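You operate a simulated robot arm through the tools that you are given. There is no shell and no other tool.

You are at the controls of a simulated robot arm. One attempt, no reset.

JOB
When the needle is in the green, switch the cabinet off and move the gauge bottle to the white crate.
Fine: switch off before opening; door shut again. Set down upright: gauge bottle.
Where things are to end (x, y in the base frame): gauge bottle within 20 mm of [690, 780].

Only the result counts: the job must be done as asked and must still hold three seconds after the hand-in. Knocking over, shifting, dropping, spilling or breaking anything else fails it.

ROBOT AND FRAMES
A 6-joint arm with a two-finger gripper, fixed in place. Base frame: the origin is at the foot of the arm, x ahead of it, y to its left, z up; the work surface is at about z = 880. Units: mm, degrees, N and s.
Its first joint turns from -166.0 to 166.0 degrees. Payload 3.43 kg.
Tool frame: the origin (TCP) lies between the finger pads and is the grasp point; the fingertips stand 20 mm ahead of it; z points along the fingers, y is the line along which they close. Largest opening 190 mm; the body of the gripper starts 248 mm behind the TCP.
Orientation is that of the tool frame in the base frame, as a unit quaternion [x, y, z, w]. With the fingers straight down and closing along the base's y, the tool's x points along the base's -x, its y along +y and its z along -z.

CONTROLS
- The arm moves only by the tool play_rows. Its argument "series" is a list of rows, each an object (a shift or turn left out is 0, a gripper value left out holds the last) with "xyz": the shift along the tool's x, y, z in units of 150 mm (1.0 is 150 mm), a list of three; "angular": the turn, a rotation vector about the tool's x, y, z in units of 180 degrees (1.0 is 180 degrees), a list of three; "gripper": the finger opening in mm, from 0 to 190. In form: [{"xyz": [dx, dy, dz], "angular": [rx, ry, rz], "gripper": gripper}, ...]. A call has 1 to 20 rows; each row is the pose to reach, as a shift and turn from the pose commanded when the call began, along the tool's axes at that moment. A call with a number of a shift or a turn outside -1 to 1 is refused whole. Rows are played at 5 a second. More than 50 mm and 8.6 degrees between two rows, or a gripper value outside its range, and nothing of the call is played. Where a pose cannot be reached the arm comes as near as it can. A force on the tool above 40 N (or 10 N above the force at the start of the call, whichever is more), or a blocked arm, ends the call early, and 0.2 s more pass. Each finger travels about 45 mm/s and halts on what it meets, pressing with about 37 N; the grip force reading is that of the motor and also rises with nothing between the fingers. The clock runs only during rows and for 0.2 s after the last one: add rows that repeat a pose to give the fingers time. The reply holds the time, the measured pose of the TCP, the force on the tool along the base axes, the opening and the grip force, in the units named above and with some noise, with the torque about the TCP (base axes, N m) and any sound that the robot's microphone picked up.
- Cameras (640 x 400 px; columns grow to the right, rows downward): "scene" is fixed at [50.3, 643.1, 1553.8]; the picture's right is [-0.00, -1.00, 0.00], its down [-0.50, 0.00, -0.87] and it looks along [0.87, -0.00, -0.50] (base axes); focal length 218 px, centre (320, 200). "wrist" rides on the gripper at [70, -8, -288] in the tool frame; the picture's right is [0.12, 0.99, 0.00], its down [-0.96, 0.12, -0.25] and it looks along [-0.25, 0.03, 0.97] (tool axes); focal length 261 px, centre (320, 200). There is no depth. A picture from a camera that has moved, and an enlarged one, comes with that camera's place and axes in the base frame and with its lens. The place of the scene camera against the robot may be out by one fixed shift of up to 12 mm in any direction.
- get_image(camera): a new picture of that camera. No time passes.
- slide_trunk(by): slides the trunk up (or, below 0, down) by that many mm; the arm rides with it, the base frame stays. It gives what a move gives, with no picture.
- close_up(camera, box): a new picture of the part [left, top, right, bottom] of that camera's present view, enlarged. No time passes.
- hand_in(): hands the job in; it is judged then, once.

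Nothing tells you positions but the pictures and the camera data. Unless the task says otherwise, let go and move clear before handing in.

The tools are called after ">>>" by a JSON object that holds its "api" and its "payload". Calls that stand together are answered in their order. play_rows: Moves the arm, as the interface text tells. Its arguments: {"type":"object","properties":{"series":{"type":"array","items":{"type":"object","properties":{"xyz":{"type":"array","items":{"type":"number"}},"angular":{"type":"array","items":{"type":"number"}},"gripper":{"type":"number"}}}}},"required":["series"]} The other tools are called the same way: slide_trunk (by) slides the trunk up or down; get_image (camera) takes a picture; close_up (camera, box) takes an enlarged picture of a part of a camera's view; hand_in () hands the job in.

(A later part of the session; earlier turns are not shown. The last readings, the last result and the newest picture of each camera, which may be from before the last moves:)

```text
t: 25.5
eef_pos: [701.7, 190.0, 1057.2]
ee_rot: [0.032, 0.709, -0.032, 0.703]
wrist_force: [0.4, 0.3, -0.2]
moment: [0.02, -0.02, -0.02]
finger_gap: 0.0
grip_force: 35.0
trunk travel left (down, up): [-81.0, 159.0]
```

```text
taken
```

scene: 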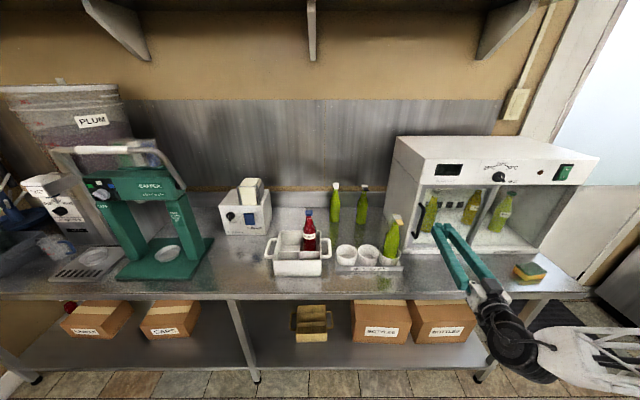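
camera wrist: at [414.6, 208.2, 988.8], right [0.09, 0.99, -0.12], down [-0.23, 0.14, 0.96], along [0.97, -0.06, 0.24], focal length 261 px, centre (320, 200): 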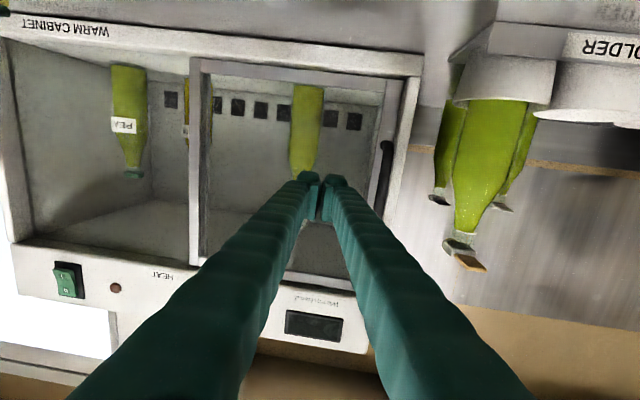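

I have a good straight-on view of the door now. Zooming in on the frame, handle and bottle.

>>> {"api": "close_up", "payload": {"camera": "wrist", "box": [340, 40, 440, 240]}}

>>> {"api": "close_up", "payload": {"camera": "wrist", "box": [160, 40, 320, 140]}}

>>> {"api": "close_up", "payload": {"camera": "wrist", "box": [160, 180, 260, 290]}}

>>> {"api": "close_up", "payload": {"camera": "scene", "box": [385, 170, 505, 265]}}

```text
2.00 times, centred on (390, 140) of wrist
camera zoom: at [414.6, 208.2, 988.8], right [0.09, 0.99, -0.12], down [-0.23, 0.14, 0.96], along [0.97, -0.06, 0.24], focal length 521 px, centre (180, 320)
```

zoom: 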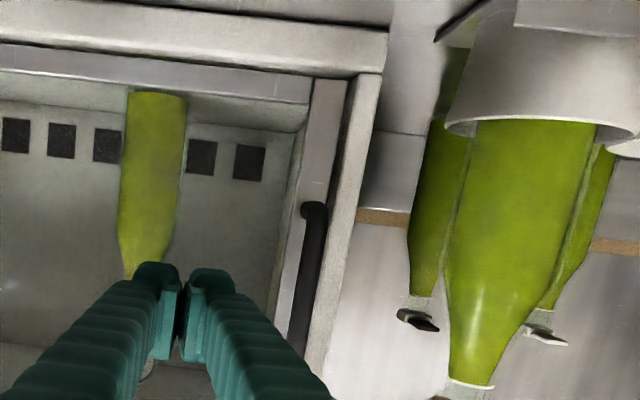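

```text
4.00 times, centred on (240, 90) of wrist
camera zoom: at [414.6, 208.2, 988.8], right [0.09, 0.99, -0.12], down [-0.23, 0.14, 0.96], along [0.97, -0.06, 0.24], focal length 1043 px, centre (640, 640)
```

zoom: 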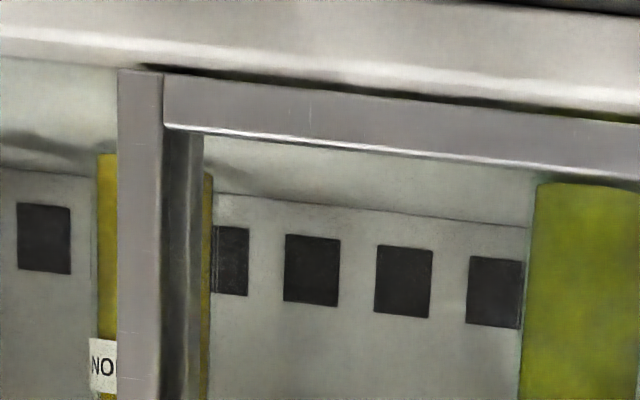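

```text
3.64 times, centred on (210, 235) of wrist
camera zoom: at [414.6, 208.2, 988.8], right [0.09, 0.99, -0.12], down [-0.23, 0.14, 0.96], along [0.97, -0.06, 0.24], focal length 948 px, centre (720, 73)
```

zoom: 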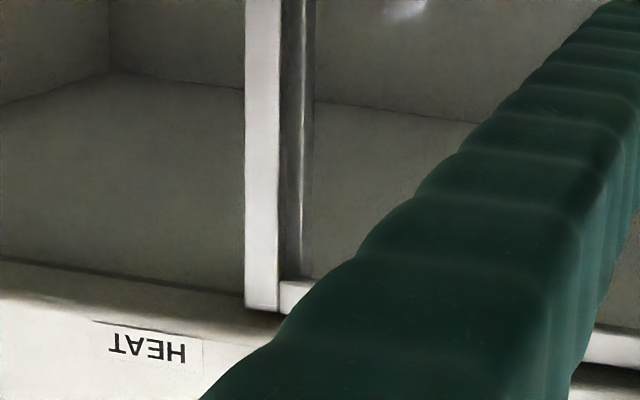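

```text
4.21 times, centred on (445, 218) of scene
camera zoom: at [50.3, 643.1, 1553.8], right [0.0, -1.0, 0.0], down [-0.5, 0.0, -0.87], along [0.87, 0.0, -0.5], focal length 918 px, centre (-206, 126)
```

zoom: 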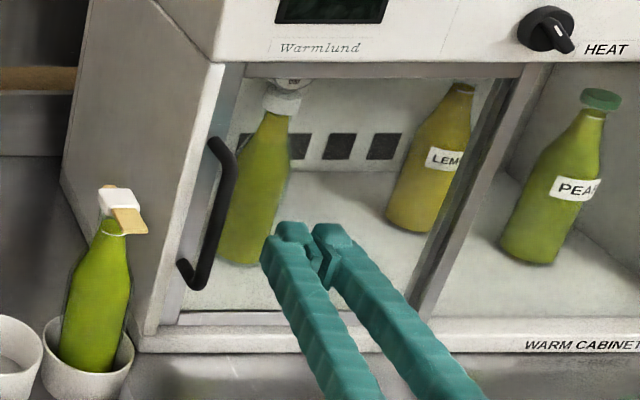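

The door is inset in the opening and the right half is open, so I expect it to slide right. I'll lower the trunk a bit more to give the arm more freedom at these heights, then go to the handle.

>>> {"api": "slide_trunk", "payload": {"by": -75}}

>>> {"api": "play_rows", "payload": {"series": [{"xyz": [-0.13, 0.06, -0.03], "gripper": 70}, {"xyz": [-0.26, 0.15, -0.06], "gripper": 70}, {"xyz": [-0.4, 0.25, -0.09], "gripper": 70}, {"xyz": [-0.54, 0.37, -0.12], "gripper": 70}, {"xyz": [-0.54, 0.48, -0.13], "gripper": 70}]}}

>>> {"api": "get_image", "payload": {"camera": "wrist"}}

>>> {"api": "get_image", "payload": {"camera": "scene"}}

```text
t: 26.6
eef_pos: [701.7, 189.6, 981.6]
ee_rot: [0.032, 0.71, -0.032, 0.703]
wrist_force: [0.6, -0.2, -0.9]
moment: [0.01, 0.02, -0.01]
finger_gap: 0.0
grip_force: 34.0
trunk travel left (down, up): [-6.0, 234.0]
```

```text
t: 27.8
eef_pos: [687.1, 262.9, 1062.9]
ee_rot: [0.033, 0.71, -0.033, 0.702]
wrist_force: [0.5, -0.1, 0.2]
moment: [-0.02, 0.03, 0.03]
finger_gap: 69.8
grip_force: 0.0
trunk travel left (down, up): [-6.0, 234.0]
```

```text
taken
camera wrist: at [401.0, 281.7, 995.6], right [0.09, 0.99, -0.12], down [-0.23, 0.14, 0.96], along [0.97, -0.06, 0.24], focal length 261 px, centre (320, 200)
```

wrist: 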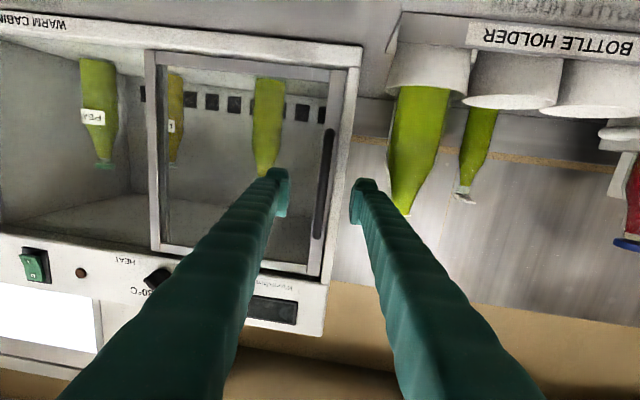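

```text
taken
```

scene: 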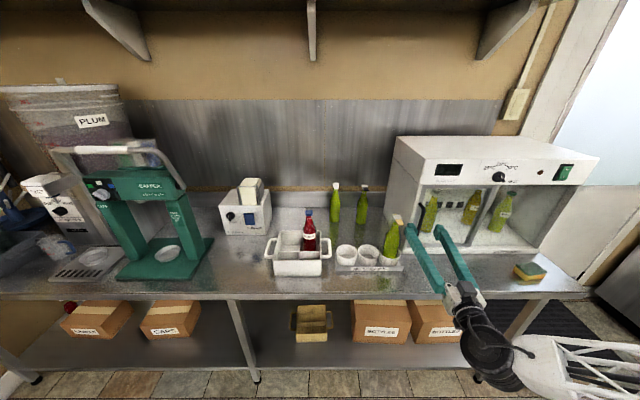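

The handle bar is at about y≈263, x≈725, z≈992–1127, right between the fingers. I'll narrow to 50 mm to stay clear of the bottle in the holder, advance around the bar, then close.

>>> {"api": "play_rows", "payload": {"series": [{"xyz": [0, 0.0, 0.0], "gripper": 50}, {"xyz": [0, 0.0, 0.0], "gripper": 50}, {"xyz": [0, 0.006, 0.06], "gripper": 50}, {"xyz": [0, 0.012, 0.12], "gripper": 50}, {"xyz": [0, 0.018, 0.18], "gripper": 50}, {"xyz": [0, 0.022, 0.22], "gripper": 50}]}}

>>> {"api": "get_image", "payload": {"camera": "wrist"}}

>>> {"api": "close_up", "payload": {"camera": "scene", "box": [385, 180, 505, 275]}}

```text
t: 29.2
eef_pos: [722.9, 261.9, 1062.9]
ee_rot: [0.032, 0.71, -0.032, 0.703]
wrist_force: [-0.3, -0.3, 0.2]
moment: [-0.04, 0.05, 0.01]
finger_gap: 49.8
grip_force: 0.1
trunk travel left (down, up): [-6.0, 234.0]
```

```text
taken
camera wrist: at [435.7, 281.0, 996.1], right [0.09, 0.99, -0.12], down [-0.23, 0.14, 0.96], along [0.97, -0.06, 0.24], focal length 261 px, centre (320, 200)
```

wrist: 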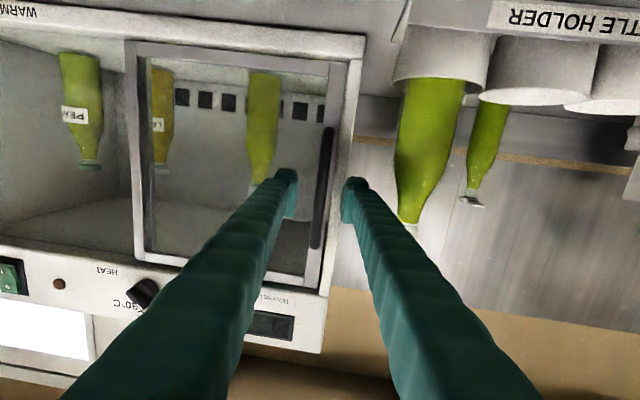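

```text
4.21 times, centred on (445, 228) of scene
camera zoom: at [50.3, 643.1, 1553.8], right [0.0, -1.0, 0.0], down [-0.5, 0.0, -0.87], along [0.87, 0.0, -0.5], focal length 918 px, centre (-206, 84)
```

zoom: 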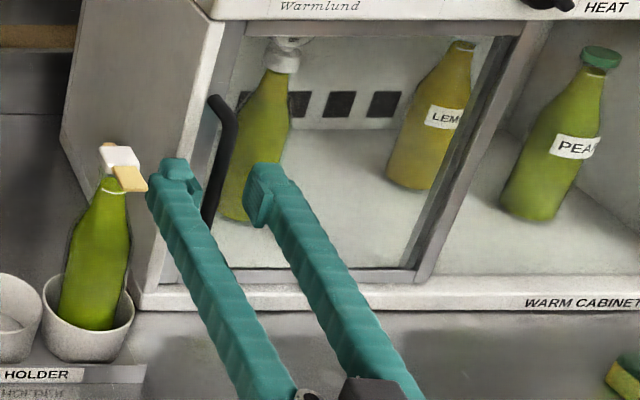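

The bar sits between the fingers. I'll advance 5 mm more and close on it.

>>> {"api": "play_rows", "payload": {"series": [{"xyz": [0, 0.003, 0.035], "gripper": 50}, {"xyz": [0, 0.003, 0.035], "gripper": 0}, {"xyz": [0, 0.003, 0.035], "gripper": 0}, {"xyz": [0, 0.003, 0.035], "gripper": 0}, {"xyz": [0, 0.003, 0.035], "gripper": 0}]}}

>>> {"api": "get_image", "payload": {"camera": "wrist"}}

>>> {"api": "close_up", "payload": {"camera": "scene", "box": [385, 180, 505, 275]}}

```text
t: 30.4
eef_pos: [728.2, 263.5, 1062.4]
ee_rot: [0.032, 0.709, -0.032, 0.703]
wrist_force: [0.1, -0.6, -0.4]
moment: [-0.57, 0.06, 0.02]
finger_gap: 11.5
grip_force: 45.3
trunk travel left (down, up): [-6.0, 234.0]
```

```text
taken
camera wrist: at [441.1, 281.3, 995.7], right [0.09, 0.99, -0.12], down [-0.23, 0.14, 0.96], along [0.97, -0.06, 0.24], focal length 261 px, centre (320, 200)
```

wrist: 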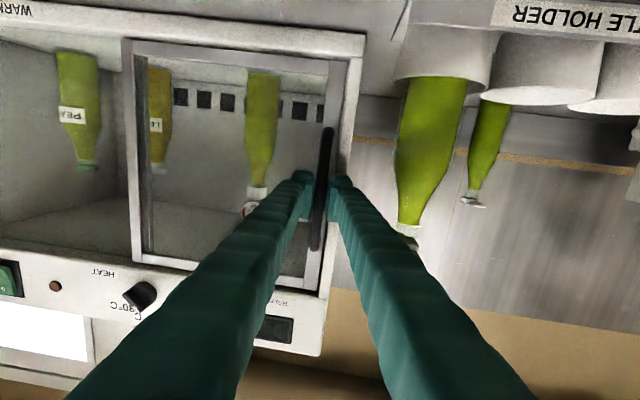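

```text
4.21 times, centred on (445, 228) of scene
camera zoom: at [50.3, 643.1, 1553.8], right [0.0, -1.0, 0.0], down [-0.5, 0.0, -0.87], along [0.87, 0.0, -0.5], focal length 918 px, centre (-206, 84)
```

zoom: 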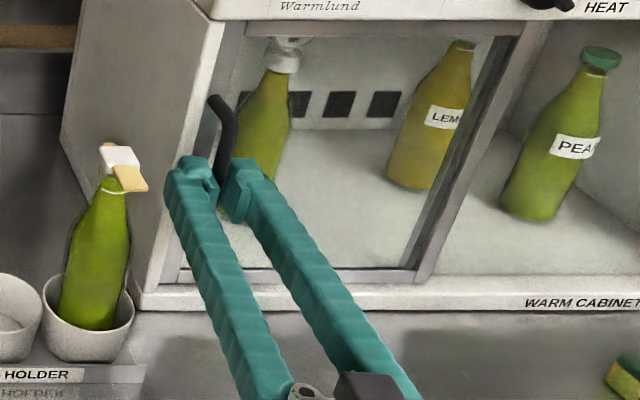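

The bar is gripped (11.5 mm gap). I'll test a small slide to the right, -y, and watch the force.

>>> {"api": "play_rows", "payload": {"series": [{"xyz": [0, -0.013, 0.0012]}, {"xyz": [0, -0.027, 0.0025]}, {"xyz": [0, -0.04, 0.0037]}, {"xyz": [0, -0.053, 0.005]}]}}

>>> {"api": "get_image", "payload": {"camera": "wrist"}}

>>> {"api": "close_up", "payload": {"camera": "scene", "box": [385, 180, 505, 275]}}

```text
t: 31.4
eef_pos: [728.9, 254.2, 1063.1]
ee_rot: [0.033, 0.71, -0.034, 0.703]
wrist_force: [5.2, 1.3, -0.9]
moment: [-1.03, 0.17, 0.0]
finger_gap: 11.5
grip_force: 45.0
trunk travel left (down, up): [-6.0, 234.0]
```

```text
taken
camera wrist: at [441.1, 273.0, 995.6], right [0.09, 0.99, -0.12], down [-0.23, 0.14, 0.96], along [0.97, -0.06, 0.24], focal length 261 px, centre (320, 200)
```

wrist: 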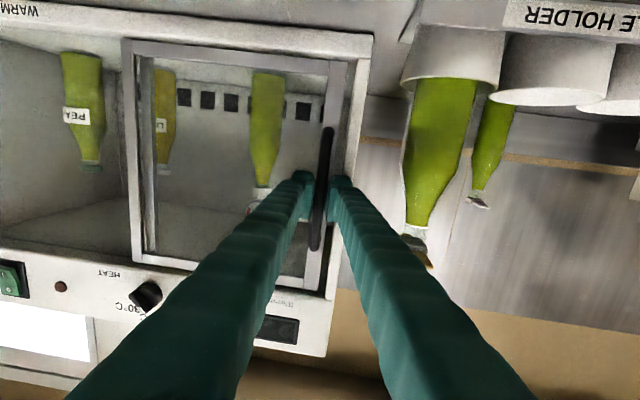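

```text
4.21 times, centred on (445, 228) of scene
camera zoom: at [50.3, 643.1, 1553.8], right [0.0, -1.0, 0.0], down [-0.5, 0.0, -0.87], along [0.87, 0.0, -0.5], focal length 918 px, centre (-206, 84)
```

zoom: 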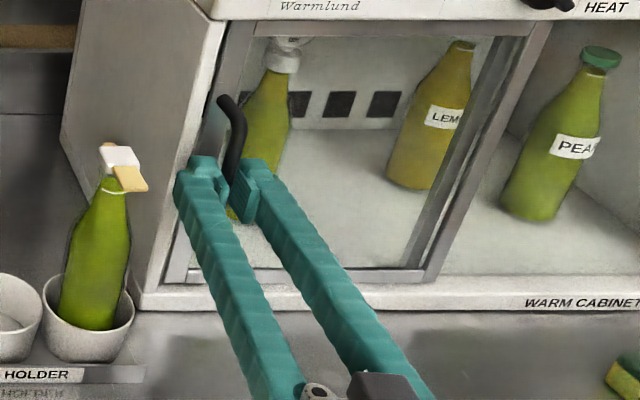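

It slides freely. I'll carry on to the right in steady steps, about 145 mm.

>>> {"api": "play_rows", "payload": {"series": [{"xyz": [0, -0.07, 0.008]}, {"xyz": [0, -0.16, 0.018]}, {"xyz": [0, -0.25, 0.027]}, {"xyz": [0, -0.34, 0.036]}, {"xyz": [0, -0.43, 0.045]}, {"xyz": [0, -0.52, 0.054]}, {"xyz": [0, -0.61, 0.063]}, {"xyz": [0, -0.7, 0.072]}, {"xyz": [0, -0.79, 0.08]}, {"xyz": [0, -0.88, 0.088]}, {"xyz": [0, -0.96, 0.096]}]}}

>>> {"api": "get_image", "payload": {"camera": "wrist"}}

```text
t: 33.8
eef_pos: [727.6, 109.5, 1061.8]
ee_rot: [0.033, 0.708, -0.032, 0.704]
wrist_force: [-8.5, -0.9, 22.3]
moment: [-1.03, 0.08, -0.11]
finger_gap: 11.8
grip_force: 45.0
trunk travel left (down, up): [-6.0, 234.0]
```

```text
taken
camera wrist: at [441.6, 128.5, 994.8], right [0.09, 0.99, -0.12], down [-0.23, 0.14, 0.96], along [0.97, -0.06, 0.24], focal length 261 px, centre (320, 200)
```

wrist: 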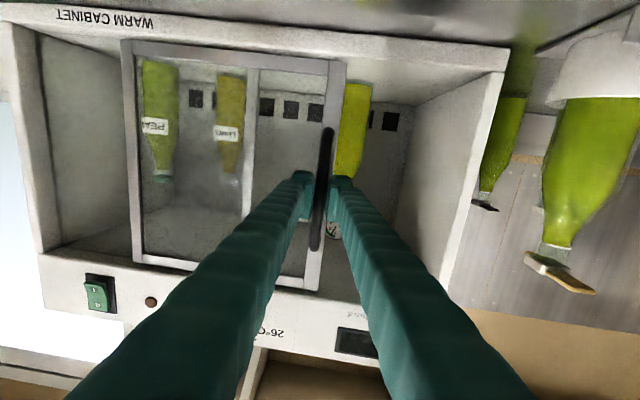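

It's moving well; a centre post appears behind the door. I'll relieve the small side loads and slide about 82 mm more.

>>> {"api": "play_rows", "payload": {"series": [{"xyz": [-0.004, -0.05, 0.001]}, {"xyz": [-0.005, -0.13, 0.007]}, {"xyz": [-0.005, -0.22, 0.015]}, {"xyz": [-0.006, -0.31, 0.024]}, {"xyz": [-0.006, -0.4, 0.032]}, {"xyz": [-0.007, -0.48, 0.04]}, {"xyz": [-0.007, -0.55, 0.047]}]}}

>>> {"api": "get_image", "payload": {"camera": "wrist"}}

>>> {"api": "close_up", "payload": {"camera": "scene", "box": [385, 130, 605, 275]}}

```text
t: 35.4
eef_pos: [727.5, 26.8, 1062.3]
ee_rot: [0.033, 0.71, -0.033, 0.703]
wrist_force: [26.0, -1.9, 24.5]
moment: [-1.04, -0.25, 0.03]
finger_gap: 11.5
grip_force: 44.5
trunk travel left (down, up): [-6.0, 234.0]
```

```text
taken
camera wrist: at [441.5, 46.1, 994.6], right [0.09, 0.99, -0.12], down [-0.23, 0.14, 0.96], along [0.97, -0.06, 0.24], focal length 261 px, centre (320, 200)
```

wrist: 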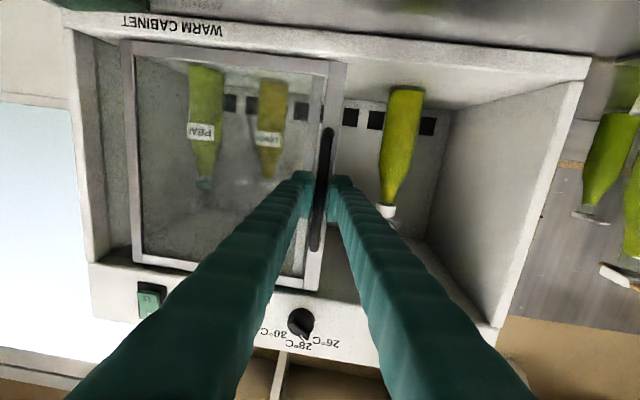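

```text
2.76 times, centred on (495, 202) of scene
camera zoom: at [50.3, 643.1, 1553.8], right [0.0, -1.0, 0.0], down [-0.5, 0.0, -0.87], along [0.87, 0.0, -0.5], focal length 601 px, centre (-163, 193)
```

zoom: 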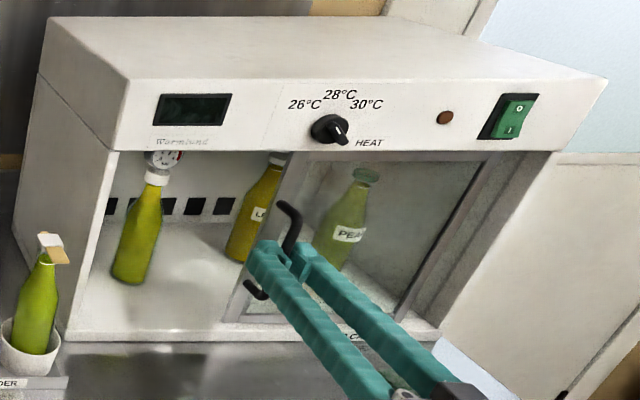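

The door is open about 236 mm and the gauge bottle is fully exposed. I'll release the handle and back out.

>>> {"api": "play_rows", "payload": {"series": [{"xyz": [0, 0, 0], "gripper": 50}, {"xyz": [0, 0, 0], "gripper": 50}, {"xyz": [0, 0, 0], "gripper": 50}, {"xyz": [0, -0.009, -0.1], "gripper": 50}, {"xyz": [0, -0.018, -0.2], "gripper": 50}]}}

>>> {"api": "get_image", "payload": {"camera": "wrist"}}

>>> {"api": "close_up", "payload": {"camera": "scene", "box": [385, 170, 505, 265]}}

```text
t: 36.6
eef_pos: [698.2, 27.6, 1062.0]
ee_rot: [0.033, 0.71, -0.033, 0.702]
wrist_force: [-0.4, 0.0, 0.0]
moment: [-0.03, -0.05, -0.02]
finger_gap: 50.1
grip_force: 0.1
trunk travel left (down, up): [-6.0, 234.0]
```

```text
taken
camera wrist: at [411.2, 46.9, 995.5], right [0.09, 0.99, -0.12], down [-0.23, 0.14, 0.96], along [0.97, -0.06, 0.24], focal length 261 px, centre (320, 200)
```

wrist: 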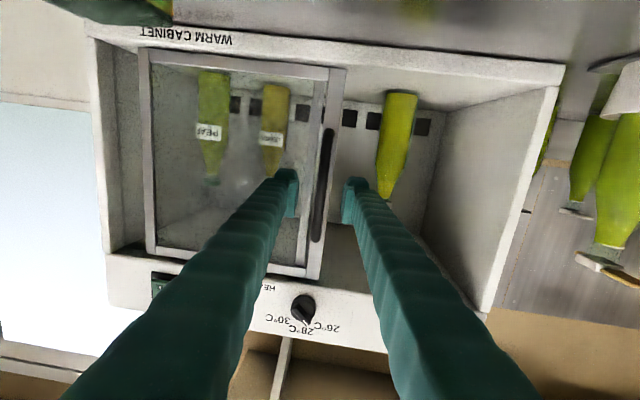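

```text
4.21 times, centred on (445, 218) of scene
camera zoom: at [50.3, 643.1, 1553.8], right [0.0, -1.0, 0.0], down [-0.5, 0.0, -0.87], along [0.87, 0.0, -0.5], focal length 918 px, centre (-206, 126)
```

zoom: 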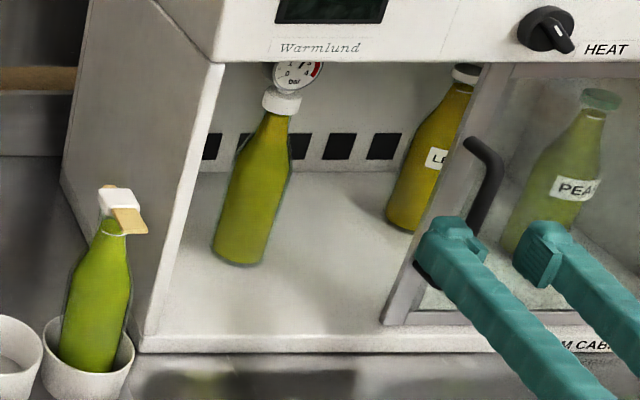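

The door stays open. The handle bar is still near my right finger, so I'll retreat a bit more first, then move in front of the bottle and open wider to measure it.

>>> {"api": "play_rows", "payload": {"series": [{"xyz": [0, -0.01, -0.1], "gripper": 50}, {"xyz": [0, -0.01, -0.13], "gripper": 50}]}}

```text
t: 37.2
eef_pos: [678.2, 27.5, 1062.8]
ee_rot: [0.032, 0.709, -0.033, 0.704]
wrist_force: [0.5, 0.1, -0.3]
moment: [0.01, -0.02, -0.03]
finger_gap: 49.9
grip_force: 0.1
trunk travel left (down, up): [-6.0, 234.0]
```

>>> {"api": "play_rows", "payload": {"series": [{"xyz": [0, 0.15, -0.014], "angular": [-0.005, 0, 0], "gripper": 50}, {"xyz": [0, 0.3, -0.028], "angular": [-0.01, 0, 0], "gripper": 50}, {"xyz": [0, 0.45, -0.043], "angular": [-0.015, 0, 0], "gripper": 60}, {"xyz": [0, 0.6, -0.057], "angular": [-0.022, 0, 0], "gripper": 80}, {"xyz": [0, 0.7, -0.066], "angular": [-0.03, 0, 0], "gripper": 100}, {"xyz": [0, 0.78, -0.074], "angular": [-0.03, 0, 0], "gripper": 110}, {"xyz": [0, 0.78, -0.074], "angular": [-0.03, 0, 0], "gripper": 110}]}}

>>> {"api": "get_image", "payload": {"camera": "wrist"}}

>>> {"api": "close_up", "payload": {"camera": "scene", "box": [405, 180, 475, 240]}}

```text
t: 38.8
eef_pos: [678.2, 146.1, 1061.9]
ee_rot: [-0.001, 0.71, 0.002, 0.704]
wrist_force: [-0.2, -0.1, 0.6]
moment: [0.03, 0.03, 0.03]
finger_gap: 110.1
grip_force: 0.1
trunk travel left (down, up): [-6.0, 234.0]
```

```text
taken
camera wrist: at [391.3, 137.2, 995.3], right [0.0, 0.99, -0.12], down [-0.24, 0.11, 0.96], along [0.97, 0.03, 0.24], focal length 261 px, centre (320, 200)
```

wrist: 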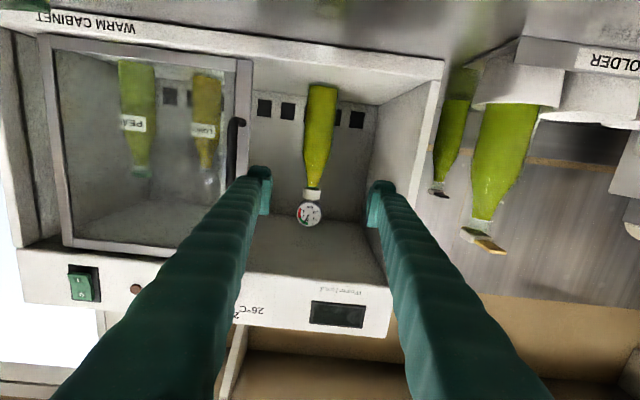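

```text
6.67 times, centred on (440, 210) of scene
camera zoom: at [50.3, 643.1, 1553.8], right [0.0, -1.0, 0.0], down [-0.5, 0.0, -0.87], along [0.87, 0.0, -0.5], focal length 1453 px, centre (-480, 133)
```

zoom: 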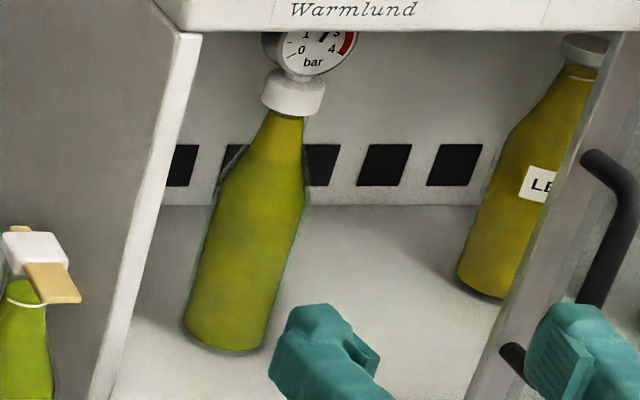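

>>> {"api": "close_up", "payload": {"camera": "wrist", "box": [270, 70, 370, 235]}}

>>> {"api": "close_up", "payload": {"camera": "wrist", "box": [230, 20, 450, 160]}}

```text
2.42 times, centred on (320, 152) of wrist
camera zoom: at [391.3, 137.2, 995.3], right [0.0, 0.99, -0.12], down [-0.24, 0.11, 0.96], along [0.97, 0.03, 0.24], focal length 632 px, centre (320, 315)
```

zoom: 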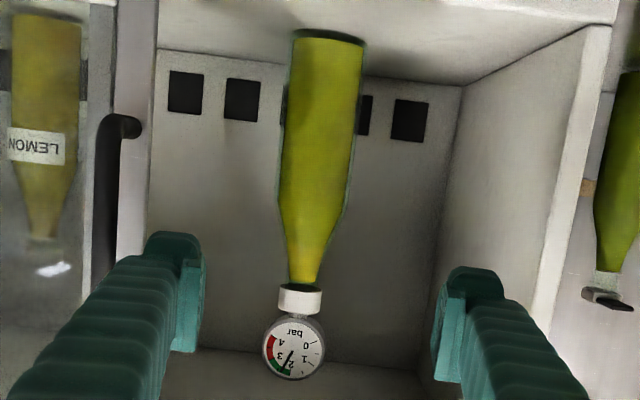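

```text
2.86 times, centred on (340, 90) of wrist
camera zoom: at [391.3, 137.2, 995.3], right [0.0, 0.99, -0.12], down [-0.24, 0.11, 0.96], along [0.97, 0.03, 0.24], focal length 745 px, centre (263, 514)
```

zoom: 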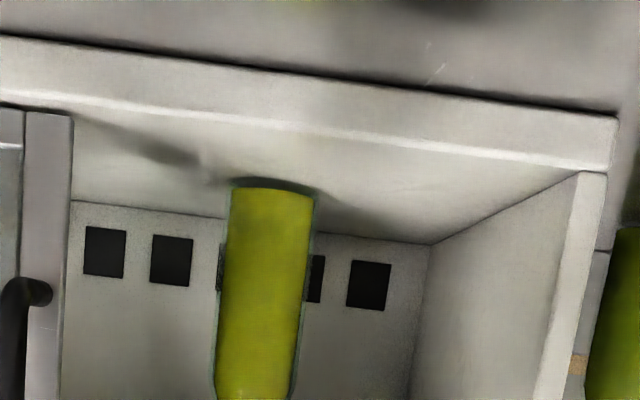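

The bottle stands at about (895, 135). Its base is at z≈909, the 53 mm body runs up to ≈1025, and the cap and gauge sit above that. I'll grip high on the body (z≈1023) so the fingers clear the crate walls later, entering slowly with a 90 mm opening.

>>> {"api": "play_rows", "payload": {"series": [{"xyz": [0.13, -0.04, 0], "gripper": 90}, {"xyz": [0.26, -0.073, 0], "gripper": 90}, {"xyz": [0.26, -0.073, 0.2], "gripper": 90}, {"xyz": [0.26, -0.073, 0.4], "gripper": 90}, {"xyz": [0.26, -0.073, 0.6], "gripper": 90}, {"xyz": [0.26, -0.073, 0.8], "gripper": 90}, {"xyz": [0.26, -0.073, 0.95], "gripper": 90}]}}

>>> {"api": "get_image", "payload": {"camera": "wrist"}}

>>> {"api": "close_up", "payload": {"camera": "scene", "box": [400, 180, 490, 260]}}

```text
t: 40.4
eef_pos: [820.4, 135.0, 1023.7]
ee_rot: [-0.002, 0.71, 0.002, 0.704]
wrist_force: [-0.4, -0.5, 0.3]
moment: [0.01, 0.08, 0.06]
finger_gap: 90.2
grip_force: 0.0
out of reach, approached as far as the arm can: row 2
trunk travel left (down, up): [-6.0, 234.0]
```

```text
taken
camera wrist: at [533.1, 125.8, 957.0], right [0.0, 0.99, -0.12], down [-0.24, 0.11, 0.96], along [0.97, 0.03, 0.24], focal length 261 px, centre (320, 200)
```

wrist: 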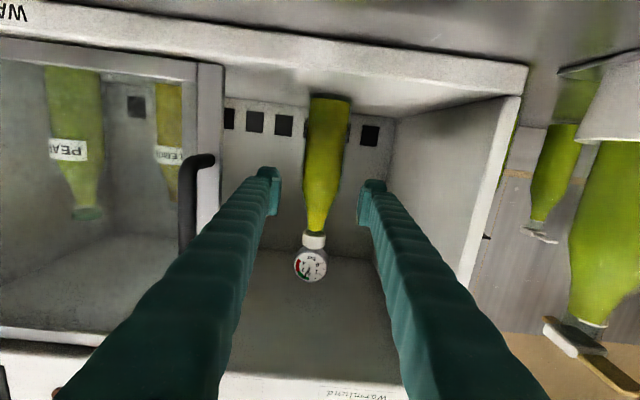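

```text
5.00 times, centred on (445, 220) of scene
camera zoom: at [50.3, 643.1, 1553.8], right [0.0, -1.0, 0.0], down [-0.5, 0.0, -0.87], along [0.87, 0.0, -0.5], focal length 1090 px, centre (-305, 100)
```

zoom: 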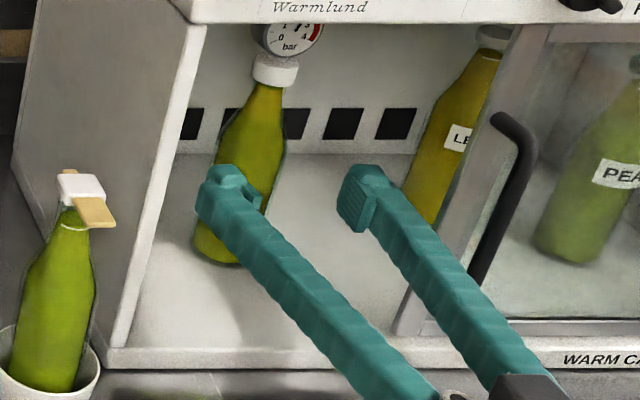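

The second view puts the bottle axis at about (892, 134.5). The fingers straddle it nicely, so I'll go forward to it, slightly higher, and check.

>>> {"api": "play_rows", "payload": {"series": [{"xyz": [-0.01, 0, 0.13], "gripper": 90}, {"xyz": [-0.02, 0, 0.26], "gripper": 90}, {"xyz": [-0.027, 0, 0.38], "gripper": 90}, {"xyz": [-0.027, 0, 0.465], "gripper": 90}]}}

>>> {"api": "get_image", "payload": {"camera": "wrist"}}

>>> {"api": "close_up", "payload": {"camera": "scene", "box": [400, 180, 490, 260]}}

```text
t: 41.4
eef_pos: [890.7, 134.2, 1026.0]
ee_rot: [-0.001, 0.71, 0.001, 0.704]
wrist_force: [0.0, 0.2, 0.4]
moment: [-0.02, 0.07, 0.01]
finger_gap: 90.2
grip_force: 0.1
trunk travel left (down, up): [-6.0, 234.0]
```

```text
taken
camera wrist: at [603.5, 125.5, 959.3], right [0.0, 0.99, -0.12], down [-0.24, 0.11, 0.96], along [0.97, 0.03, 0.24], focal length 261 px, centre (320, 200)
```

wrist: 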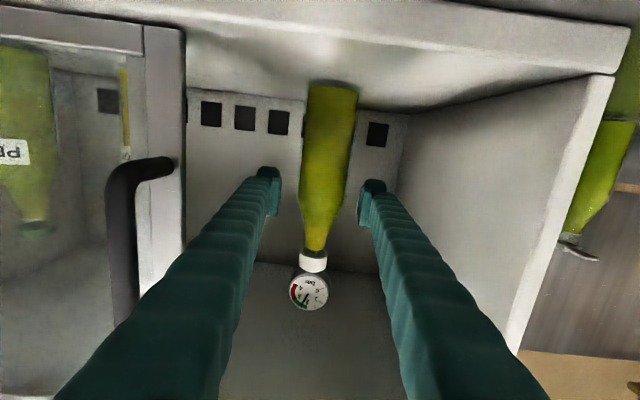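

```text
5.00 times, centred on (445, 220) of scene
camera zoom: at [50.3, 643.1, 1553.8], right [0.0, -1.0, 0.0], down [-0.5, 0.0, -0.87], along [0.87, 0.0, -0.5], focal length 1090 px, centre (-305, 100)
```

zoom: 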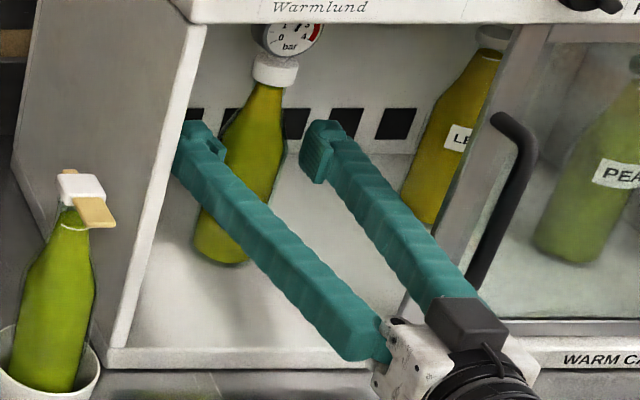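

The bottle axis is aligned with the TCP to within a few mm. I'll advance 4 mm and close on it.

>>> {"api": "play_rows", "payload": {"series": [{"xyz": [0, 0.002, 0.027], "gripper": 90}, {"xyz": [0, 0.002, 0.027], "gripper": 0}, {"xyz": [0, 0.002, 0.027], "gripper": 0}, {"xyz": [0, 0.002, 0.027], "gripper": 0}, {"xyz": [0, 0.002, 0.027], "gripper": 0}, {"xyz": [0, 0.002, 0.027], "gripper": 0}]}}

>>> {"api": "get_image", "payload": {"camera": "wrist"}}

>>> {"api": "close_up", "payload": {"camera": "scene", "box": [400, 180, 490, 260]}}

```text
t: 42.8
eef_pos: [895.3, 136.0, 1025.4]
ee_rot: [-0.001, 0.71, 0.002, 0.704]
wrist_force: [1.3, 1.4, 1.6]
moment: [0.01, -0.08, 0.04]
finger_gap: 58.1
grip_force: 36.9
trunk travel left (down, up): [-6.0, 234.0]
```

```text
taken
camera wrist: at [607.9, 126.2, 959.1], right [0.0, 0.99, -0.12], down [-0.24, 0.11, 0.96], along [0.97, 0.03, 0.24], focal length 261 px, centre (320, 200)
```

wrist: 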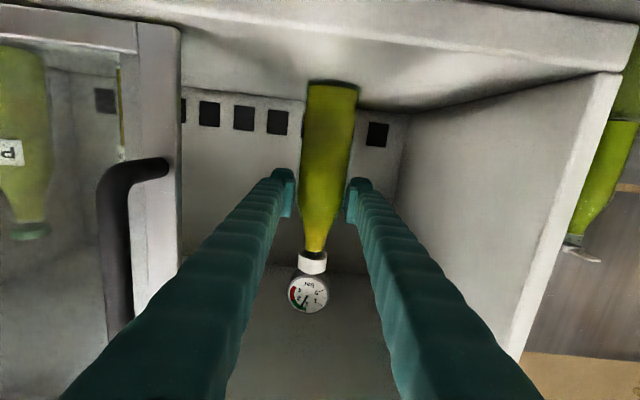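

```text
5.00 times, centred on (445, 220) of scene
camera zoom: at [50.3, 643.1, 1553.8], right [0.0, -1.0, 0.0], down [-0.5, 0.0, -0.87], along [0.87, 0.0, -0.5], focal length 1090 px, centre (-305, 100)
```

zoom: 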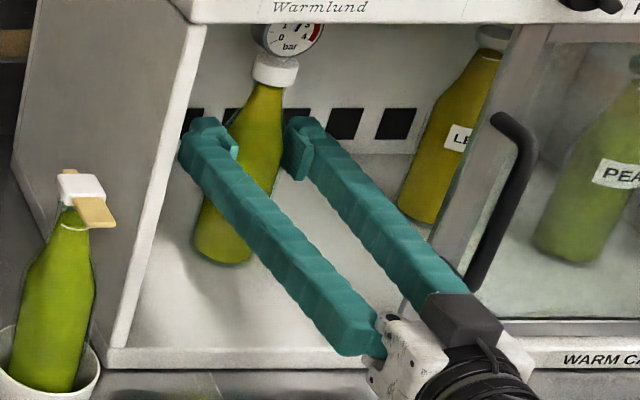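

Gripped at a 58 mm gap. Now a small 18 mm lift to clear the floor.

>>> {"api": "play_rows", "payload": {"series": [{"xyz": [-0.02, 0, 0]}, {"xyz": [-0.05, 0, 0]}, {"xyz": [-0.09, 0, 0]}, {"xyz": [-0.12, 0, 0]}]}}

>>> {"api": "get_image", "payload": {"camera": "wrist"}}

>>> {"api": "close_up", "payload": {"camera": "scene", "box": [400, 180, 490, 260]}}

```text
t: 43.8
eef_pos: [897.4, 135.4, 1044.4]
ee_rot: [-0.001, 0.711, 0.001, 0.704]
wrist_force: [0.5, 0.2, -6.0]
moment: [-0.02, 0.0, 0.0]
finger_gap: 58.0
grip_force: 36.6
trunk travel left (down, up): [-6.0, 234.0]
```

```text
taken
camera wrist: at [608.8, 126.9, 976.1], right [0.0, 0.99, -0.12], down [-0.24, 0.11, 0.96], along [0.97, 0.03, 0.24], focal length 261 px, centre (320, 200)
```

wrist: 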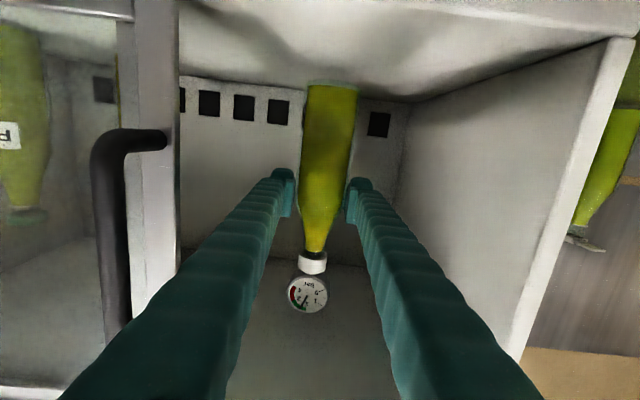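

```text
5.00 times, centred on (445, 220) of scene
camera zoom: at [50.3, 643.1, 1553.8], right [0.0, -1.0, 0.0], down [-0.5, 0.0, -0.87], along [0.87, 0.0, -0.5], focal length 1090 px, centre (-305, 100)
```

zoom: 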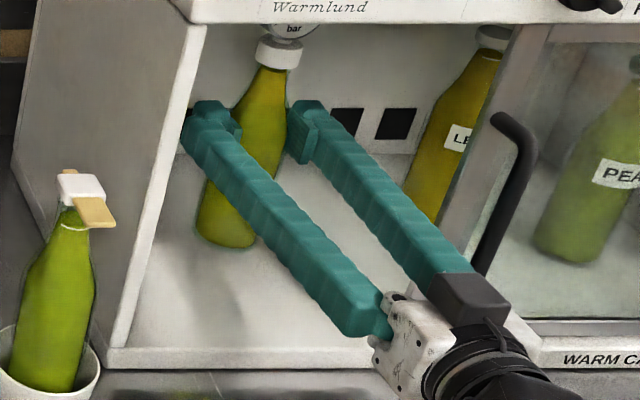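

The bottle is lifted with about a 6 N load and still upright. Pulling it straight out of the cabinet.

>>> {"api": "play_rows", "payload": {"series": [{"xyz": [0.001, 0, -0.1]}, {"xyz": [0.002, 0, -0.25]}, {"xyz": [0.004, 0, -0.4]}, {"xyz": [0.005, 0, -0.55]}, {"xyz": [0.006, 0, -0.7]}, {"xyz": [0.008, 0, -0.85]}, {"xyz": [0.01, 0, -1.0]}]}}

>>> {"api": "close_up", "payload": {"camera": "scene", "box": [360, 160, 520, 290]}}

```text
t: 45.4
eef_pos: [746.6, 136.0, 1041.7]
ee_rot: [-0.001, 0.711, 0.001, 0.703]
wrist_force: [0.0, 0.2, -6.2]
moment: [-0.04, -0.04, -0.04]
finger_gap: 58.3
grip_force: 36.1
trunk travel left (down, up): [-6.0, 234.0]
```

```text
3.08 times, centred on (440, 225) of scene
camera zoom: at [50.3, 643.1, 1553.8], right [0.0, -1.0, 0.0], down [-0.5, 0.0, -0.87], along [0.87, 0.0, -0.5], focal length 670 px, centre (-49, 123)
```

zoom: 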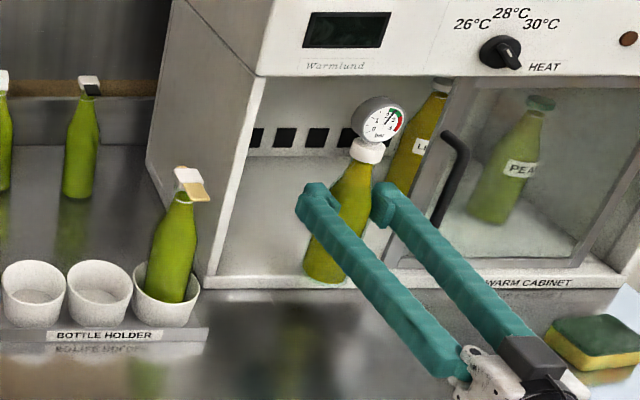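

Clear of the shelf; backing off further so the bottle is well away from the cabinet front, then raising the trunk to carry it above everything.

>>> {"api": "play_rows", "payload": {"series": [{"xyz": [0, 0, -0.12]}, {"xyz": [0, 0, -0.24]}, {"xyz": [0, 0, -0.37]}]}}

>>> {"api": "slide_trunk", "payload": {"by": 195}}

>>> {"api": "get_image", "payload": {"camera": "scene"}}

>>> {"api": "get_image", "payload": {"camera": "wrist"}}

```text
t: 46.2
eef_pos: [689.5, 135.0, 1042.8]
ee_rot: [0.0, 0.711, 0.0, 0.703]
wrist_force: [0.7, 0.0, -7.2]
moment: [-0.03, -0.06, -0.05]
finger_gap: 58.2
grip_force: 37.3
trunk travel left (down, up): [-6.0, 234.0]
```

```text
t: 48.4
eef_pos: [690.1, 134.5, 1238.4]
ee_rot: [-0.001, 0.711, 0.001, 0.704]
wrist_force: [0.4, -0.4, -6.8]
moment: [0.01, 0.03, 0.01]
finger_gap: 58.2
grip_force: 37.2
trunk travel left (down, up): [-201.0, 39.0]
```

```text
taken
```

scene: 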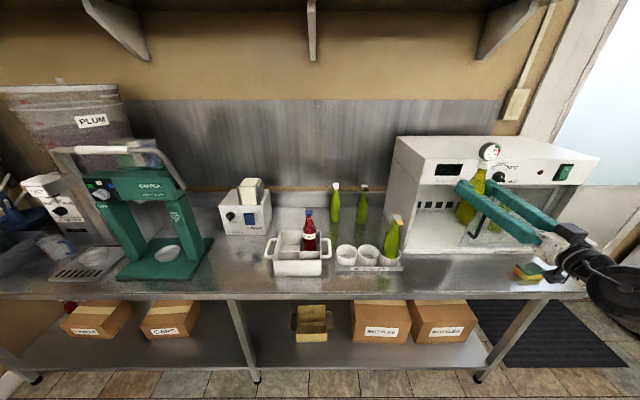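

```text
taken
camera wrist: at [402.6, 126.0, 1171.6], right [0.0, 0.99, -0.12], down [-0.24, 0.11, 0.96], along [0.97, 0.03, 0.24], focal length 261 px, centre (320, 200)
```

wrist: 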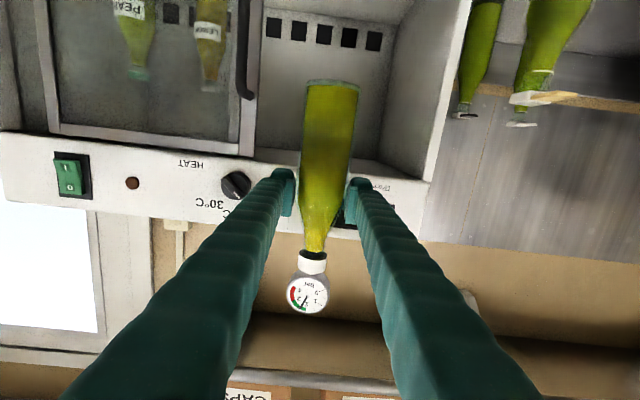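

The bottle is up, base at about 1124. I'll raise the trunk a bit more for extra clearance, then sweep left toward the crate, turning the heading with the arm.

>>> {"api": "slide_trunk", "payload": {"by": 35}}

>>> {"api": "play_rows", "payload": {"series": [{"xyz": [0, 0.12, 0], "angular": [-0.006, 0, 0]}, {"xyz": [0, 0.28, 0], "angular": [-0.014, 0, 0]}, {"xyz": [0, 0.45, 0], "angular": [-0.025, 0, 0]}, {"xyz": [0, 0.63, 0], "angular": [-0.036, 0, 0]}, {"xyz": [0, 0.81, 0], "angular": [-0.046, 0, 0]}, {"xyz": [0, 0.98, 0], "angular": [-0.0556, 0, 0]}]}}

```text
t: 49.1
eef_pos: [690.2, 134.0, 1274.3]
ee_rot: [0.0, 0.711, 0.001, 0.703]
wrist_force: [0.1, -0.4, -6.3]
moment: [-0.02, 0.02, 0.01]
finger_gap: 58.3
grip_force: 37.5
trunk travel left (down, up): [-236.0, 4.0]
```

```text
t: 50.5
eef_pos: [688.2, 282.0, 1273.7]
ee_rot: [-0.062, 0.707, 0.063, 0.702]
wrist_force: [-0.4, -0.1, -5.4]
moment: [-0.08, 0.04, 0.03]
finger_gap: 58.3
grip_force: 36.8
trunk travel left (down, up): [-236.0, 4.0]
```

>>> {"api": "play_rows", "payload": {"series": [{"xyz": [0, 0.12, 0.021], "angular": [-0.007, 0, 0]}, {"xyz": [0, 0.27, 0.048], "angular": [-0.016, 0, 0]}, {"xyz": [0, 0.43, 0.076], "angular": [-0.026, 0, 0]}, {"xyz": [0, 0.6, 0.106], "angular": [-0.036, 0, 0]}, {"xyz": [0, 0.77, 0.136], "angular": [-0.046, 0, 0]}, {"xyz": [0, 0.93, 0.164], "angular": [-0.0556, 0, 0]}]}}

```text
t: 51.9
eef_pos: [688.2, 423.0, 1274.7]
ee_rot: [-0.123, 0.7, 0.125, 0.692]
wrist_force: [0.2, -0.2, -6.3]
moment: [-0.03, 0.06, 0.04]
finger_gap: 58.1
grip_force: 37.3
trunk travel left (down, up): [-236.0, 4.0]
```

>>> {"api": "play_rows", "payload": {"series": [{"xyz": [0, 0.11, 0.04], "angular": [-0.006, 0, 0]}, {"xyz": [0, 0.26, 0.095], "angular": [-0.013, 0, 0]}, {"xyz": [0, 0.41, 0.149], "angular": [-0.021, 0, 0]}, {"xyz": [0, 0.57, 0.207], "angular": [-0.029, 0, 0]}, {"xyz": [0, 0.72, 0.262], "angular": [-0.037, 0, 0]}, {"xyz": [0, 0.877, 0.319], "angular": [-0.0444, 0, 0]}]}}

>>> {"api": "get_image", "payload": {"camera": "wrist"}}

>>> {"api": "get_image", "payload": {"camera": "scene"}}

```text
t: 53.3
eef_pos: [688.3, 561.6, 1274.0]
ee_rot: [-0.171, 0.689, 0.173, 0.683]
wrist_force: [0.4, -0.7, -6.6]
moment: [-0.06, 0.11, 0.06]
finger_gap: 58.0
grip_force: 37.5
trunk travel left (down, up): [-236.0, 4.0]
```

```text
taken
camera wrist: at [439.7, 418.6, 1208.0], right [-0.47, 0.88, -0.11], down [-0.26, -0.02, 0.96], along [0.84, 0.48, 0.24], focal length 261 px, centre (320, 200)
```

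wrist: 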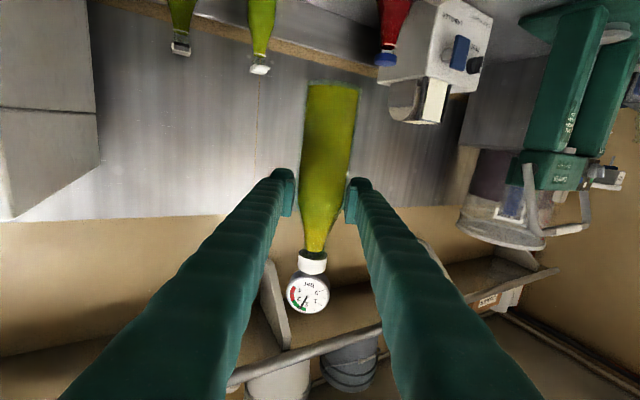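

```text
taken
```

scene: 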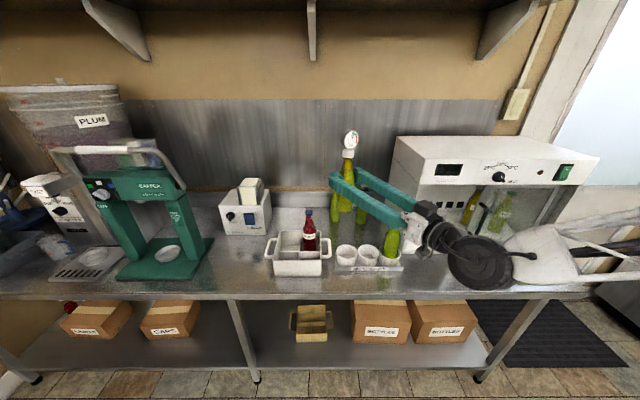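

Everything is steady. Continuing toward the crate.

>>> {"api": "play_rows", "payload": {"series": [{"xyz": [0, 0.1, 0.054], "angular": [-0.004, 0, 0]}, {"xyz": [0, 0.24, 0.128], "angular": [-0.009, 0, 0]}, {"xyz": [0, 0.39, 0.208], "angular": [-0.014, 0, 0]}, {"xyz": [0, 0.54, 0.288], "angular": [-0.019, 0, 0]}, {"xyz": [0, 0.69, 0.369], "angular": [-0.024, 0, 0]}, {"xyz": [0, 0.823, 0.44], "angular": [-0.0278, 0, 0]}]}}

```text
t: 54.7
eef_pos: [686.9, 703.4, 1274.7]
ee_rot: [-0.201, 0.681, 0.203, 0.675]
wrist_force: [0.1, -0.1, -5.8]
moment: [-0.04, 0.08, 0.07]
finger_gap: 57.9
grip_force: 36.8
trunk travel left (down, up): [-236.0, 4.0]
```

>>> {"api": "play_rows", "payload": {"series": [{"xyz": [0, 0.1, 0.07], "angular": [-0.003, 0, 0]}, {"xyz": [0, 0.21, 0.144], "angular": [-0.006, 0, 0]}, {"xyz": [0, 0.32, 0.218], "angular": [-0.009, 0, 0]}, {"xyz": [0, 0.422, 0.288], "angular": [-0.011, 0, 0]}]}}

>>> {"api": "get_image", "payload": {"camera": "scene"}}

>>> {"api": "close_up", "payload": {"camera": "scene", "box": [240, 130, 370, 290]}}

>>> {"api": "get_image", "payload": {"camera": "wrist"}}

```text
t: 55.7
eef_pos: [691.6, 778.2, 1275.5]
ee_rot: [-0.213, 0.677, 0.215, 0.67]
wrist_force: [0.4, -1.0, -6.2]
moment: [-0.03, 0.05, -0.02]
finger_gap: 58.0
grip_force: 37.1
trunk travel left (down, up): [-236.0, 4.0]
```

```text
taken
```

scene: 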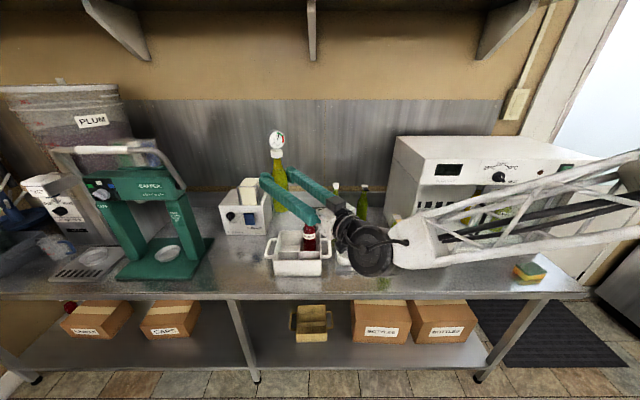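

```text
2.50 times, centred on (305, 210) of scene
camera zoom: at [50.3, 643.1, 1553.8], right [0.0, -1.0, 0.0], down [-0.5, 0.0, -0.87], along [0.87, 0.0, -0.5], focal length 545 px, centre (358, 175)
```

zoom: 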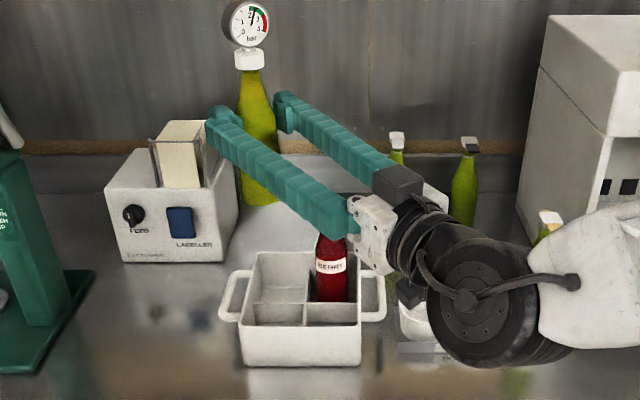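

```text
taken
camera wrist: at [461.4, 605.8, 1207.2], right [-0.57, 0.81, -0.11], down [-0.26, -0.05, 0.96], along [0.78, 0.58, 0.24], focal length 261 px, centre (320, 200)
```

wrist: 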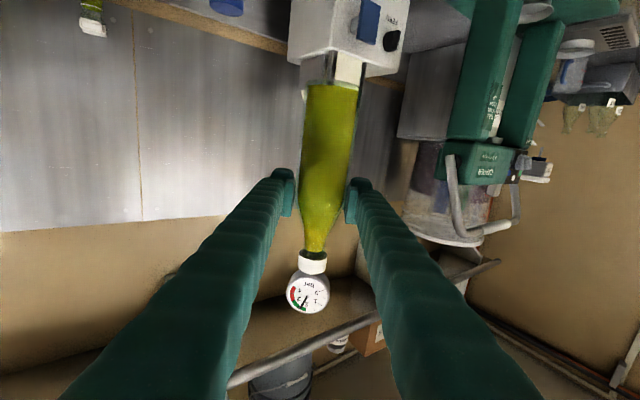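

The bottle hangs right above the crate's front-left compartment, TCP at (691, 778). Calibrating the scene view against the known bottle position puts that compartment's centre at about (688, 778), which matches the target. I'll lower with the trunk until the base is just above the rim.

>>> {"api": "slide_trunk", "payload": {"by": -165}}

>>> {"api": "close_up", "payload": {"camera": "scene", "box": [240, 190, 350, 290]}}

>>> {"api": "get_image", "payload": {"camera": "wrist"}}

>>> {"api": "get_image", "payload": {"camera": "scene"}}

```text
t: 57.6
eef_pos: [691.1, 777.0, 1108.9]
ee_rot: [-0.213, 0.677, 0.215, 0.671]
wrist_force: [-0.4, 0.0, -6.7]
moment: [-0.01, 0.05, 0.0]
finger_gap: 58.2
grip_force: 36.5
trunk travel left (down, up): [-71.0, 169.0]
```

```text
4.00 times, centred on (295, 240) of scene
camera zoom: at [50.3, 643.1, 1553.8], right [0.0, -1.0, 0.0], down [-0.5, 0.0, -0.87], along [0.87, 0.0, -0.5], focal length 872 px, centre (420, 40)
```

zoom: 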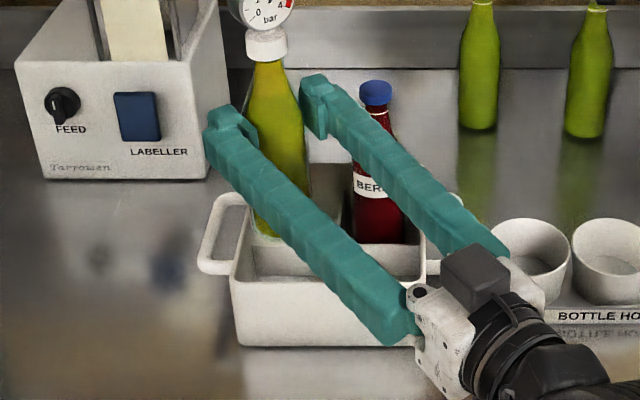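

```text
taken
camera wrist: at [461.5, 605.5, 1042.6], right [-0.57, 0.81, -0.11], down [-0.26, -0.05, 0.96], along [0.78, 0.58, 0.24], focal length 261 px, centre (320, 200)
```

wrist: 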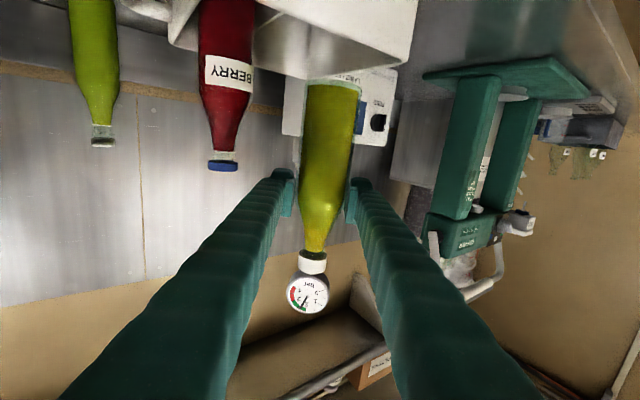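

```text
taken
```

scene: 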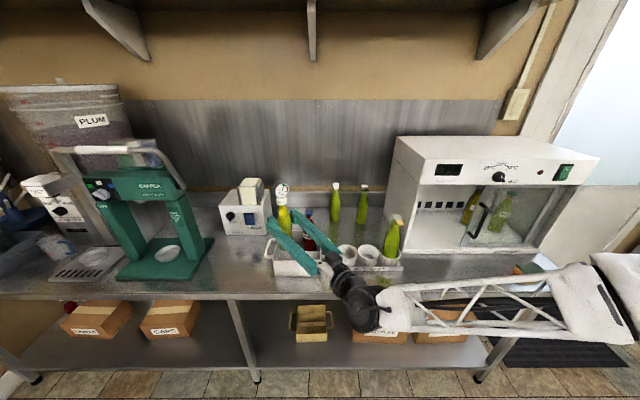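

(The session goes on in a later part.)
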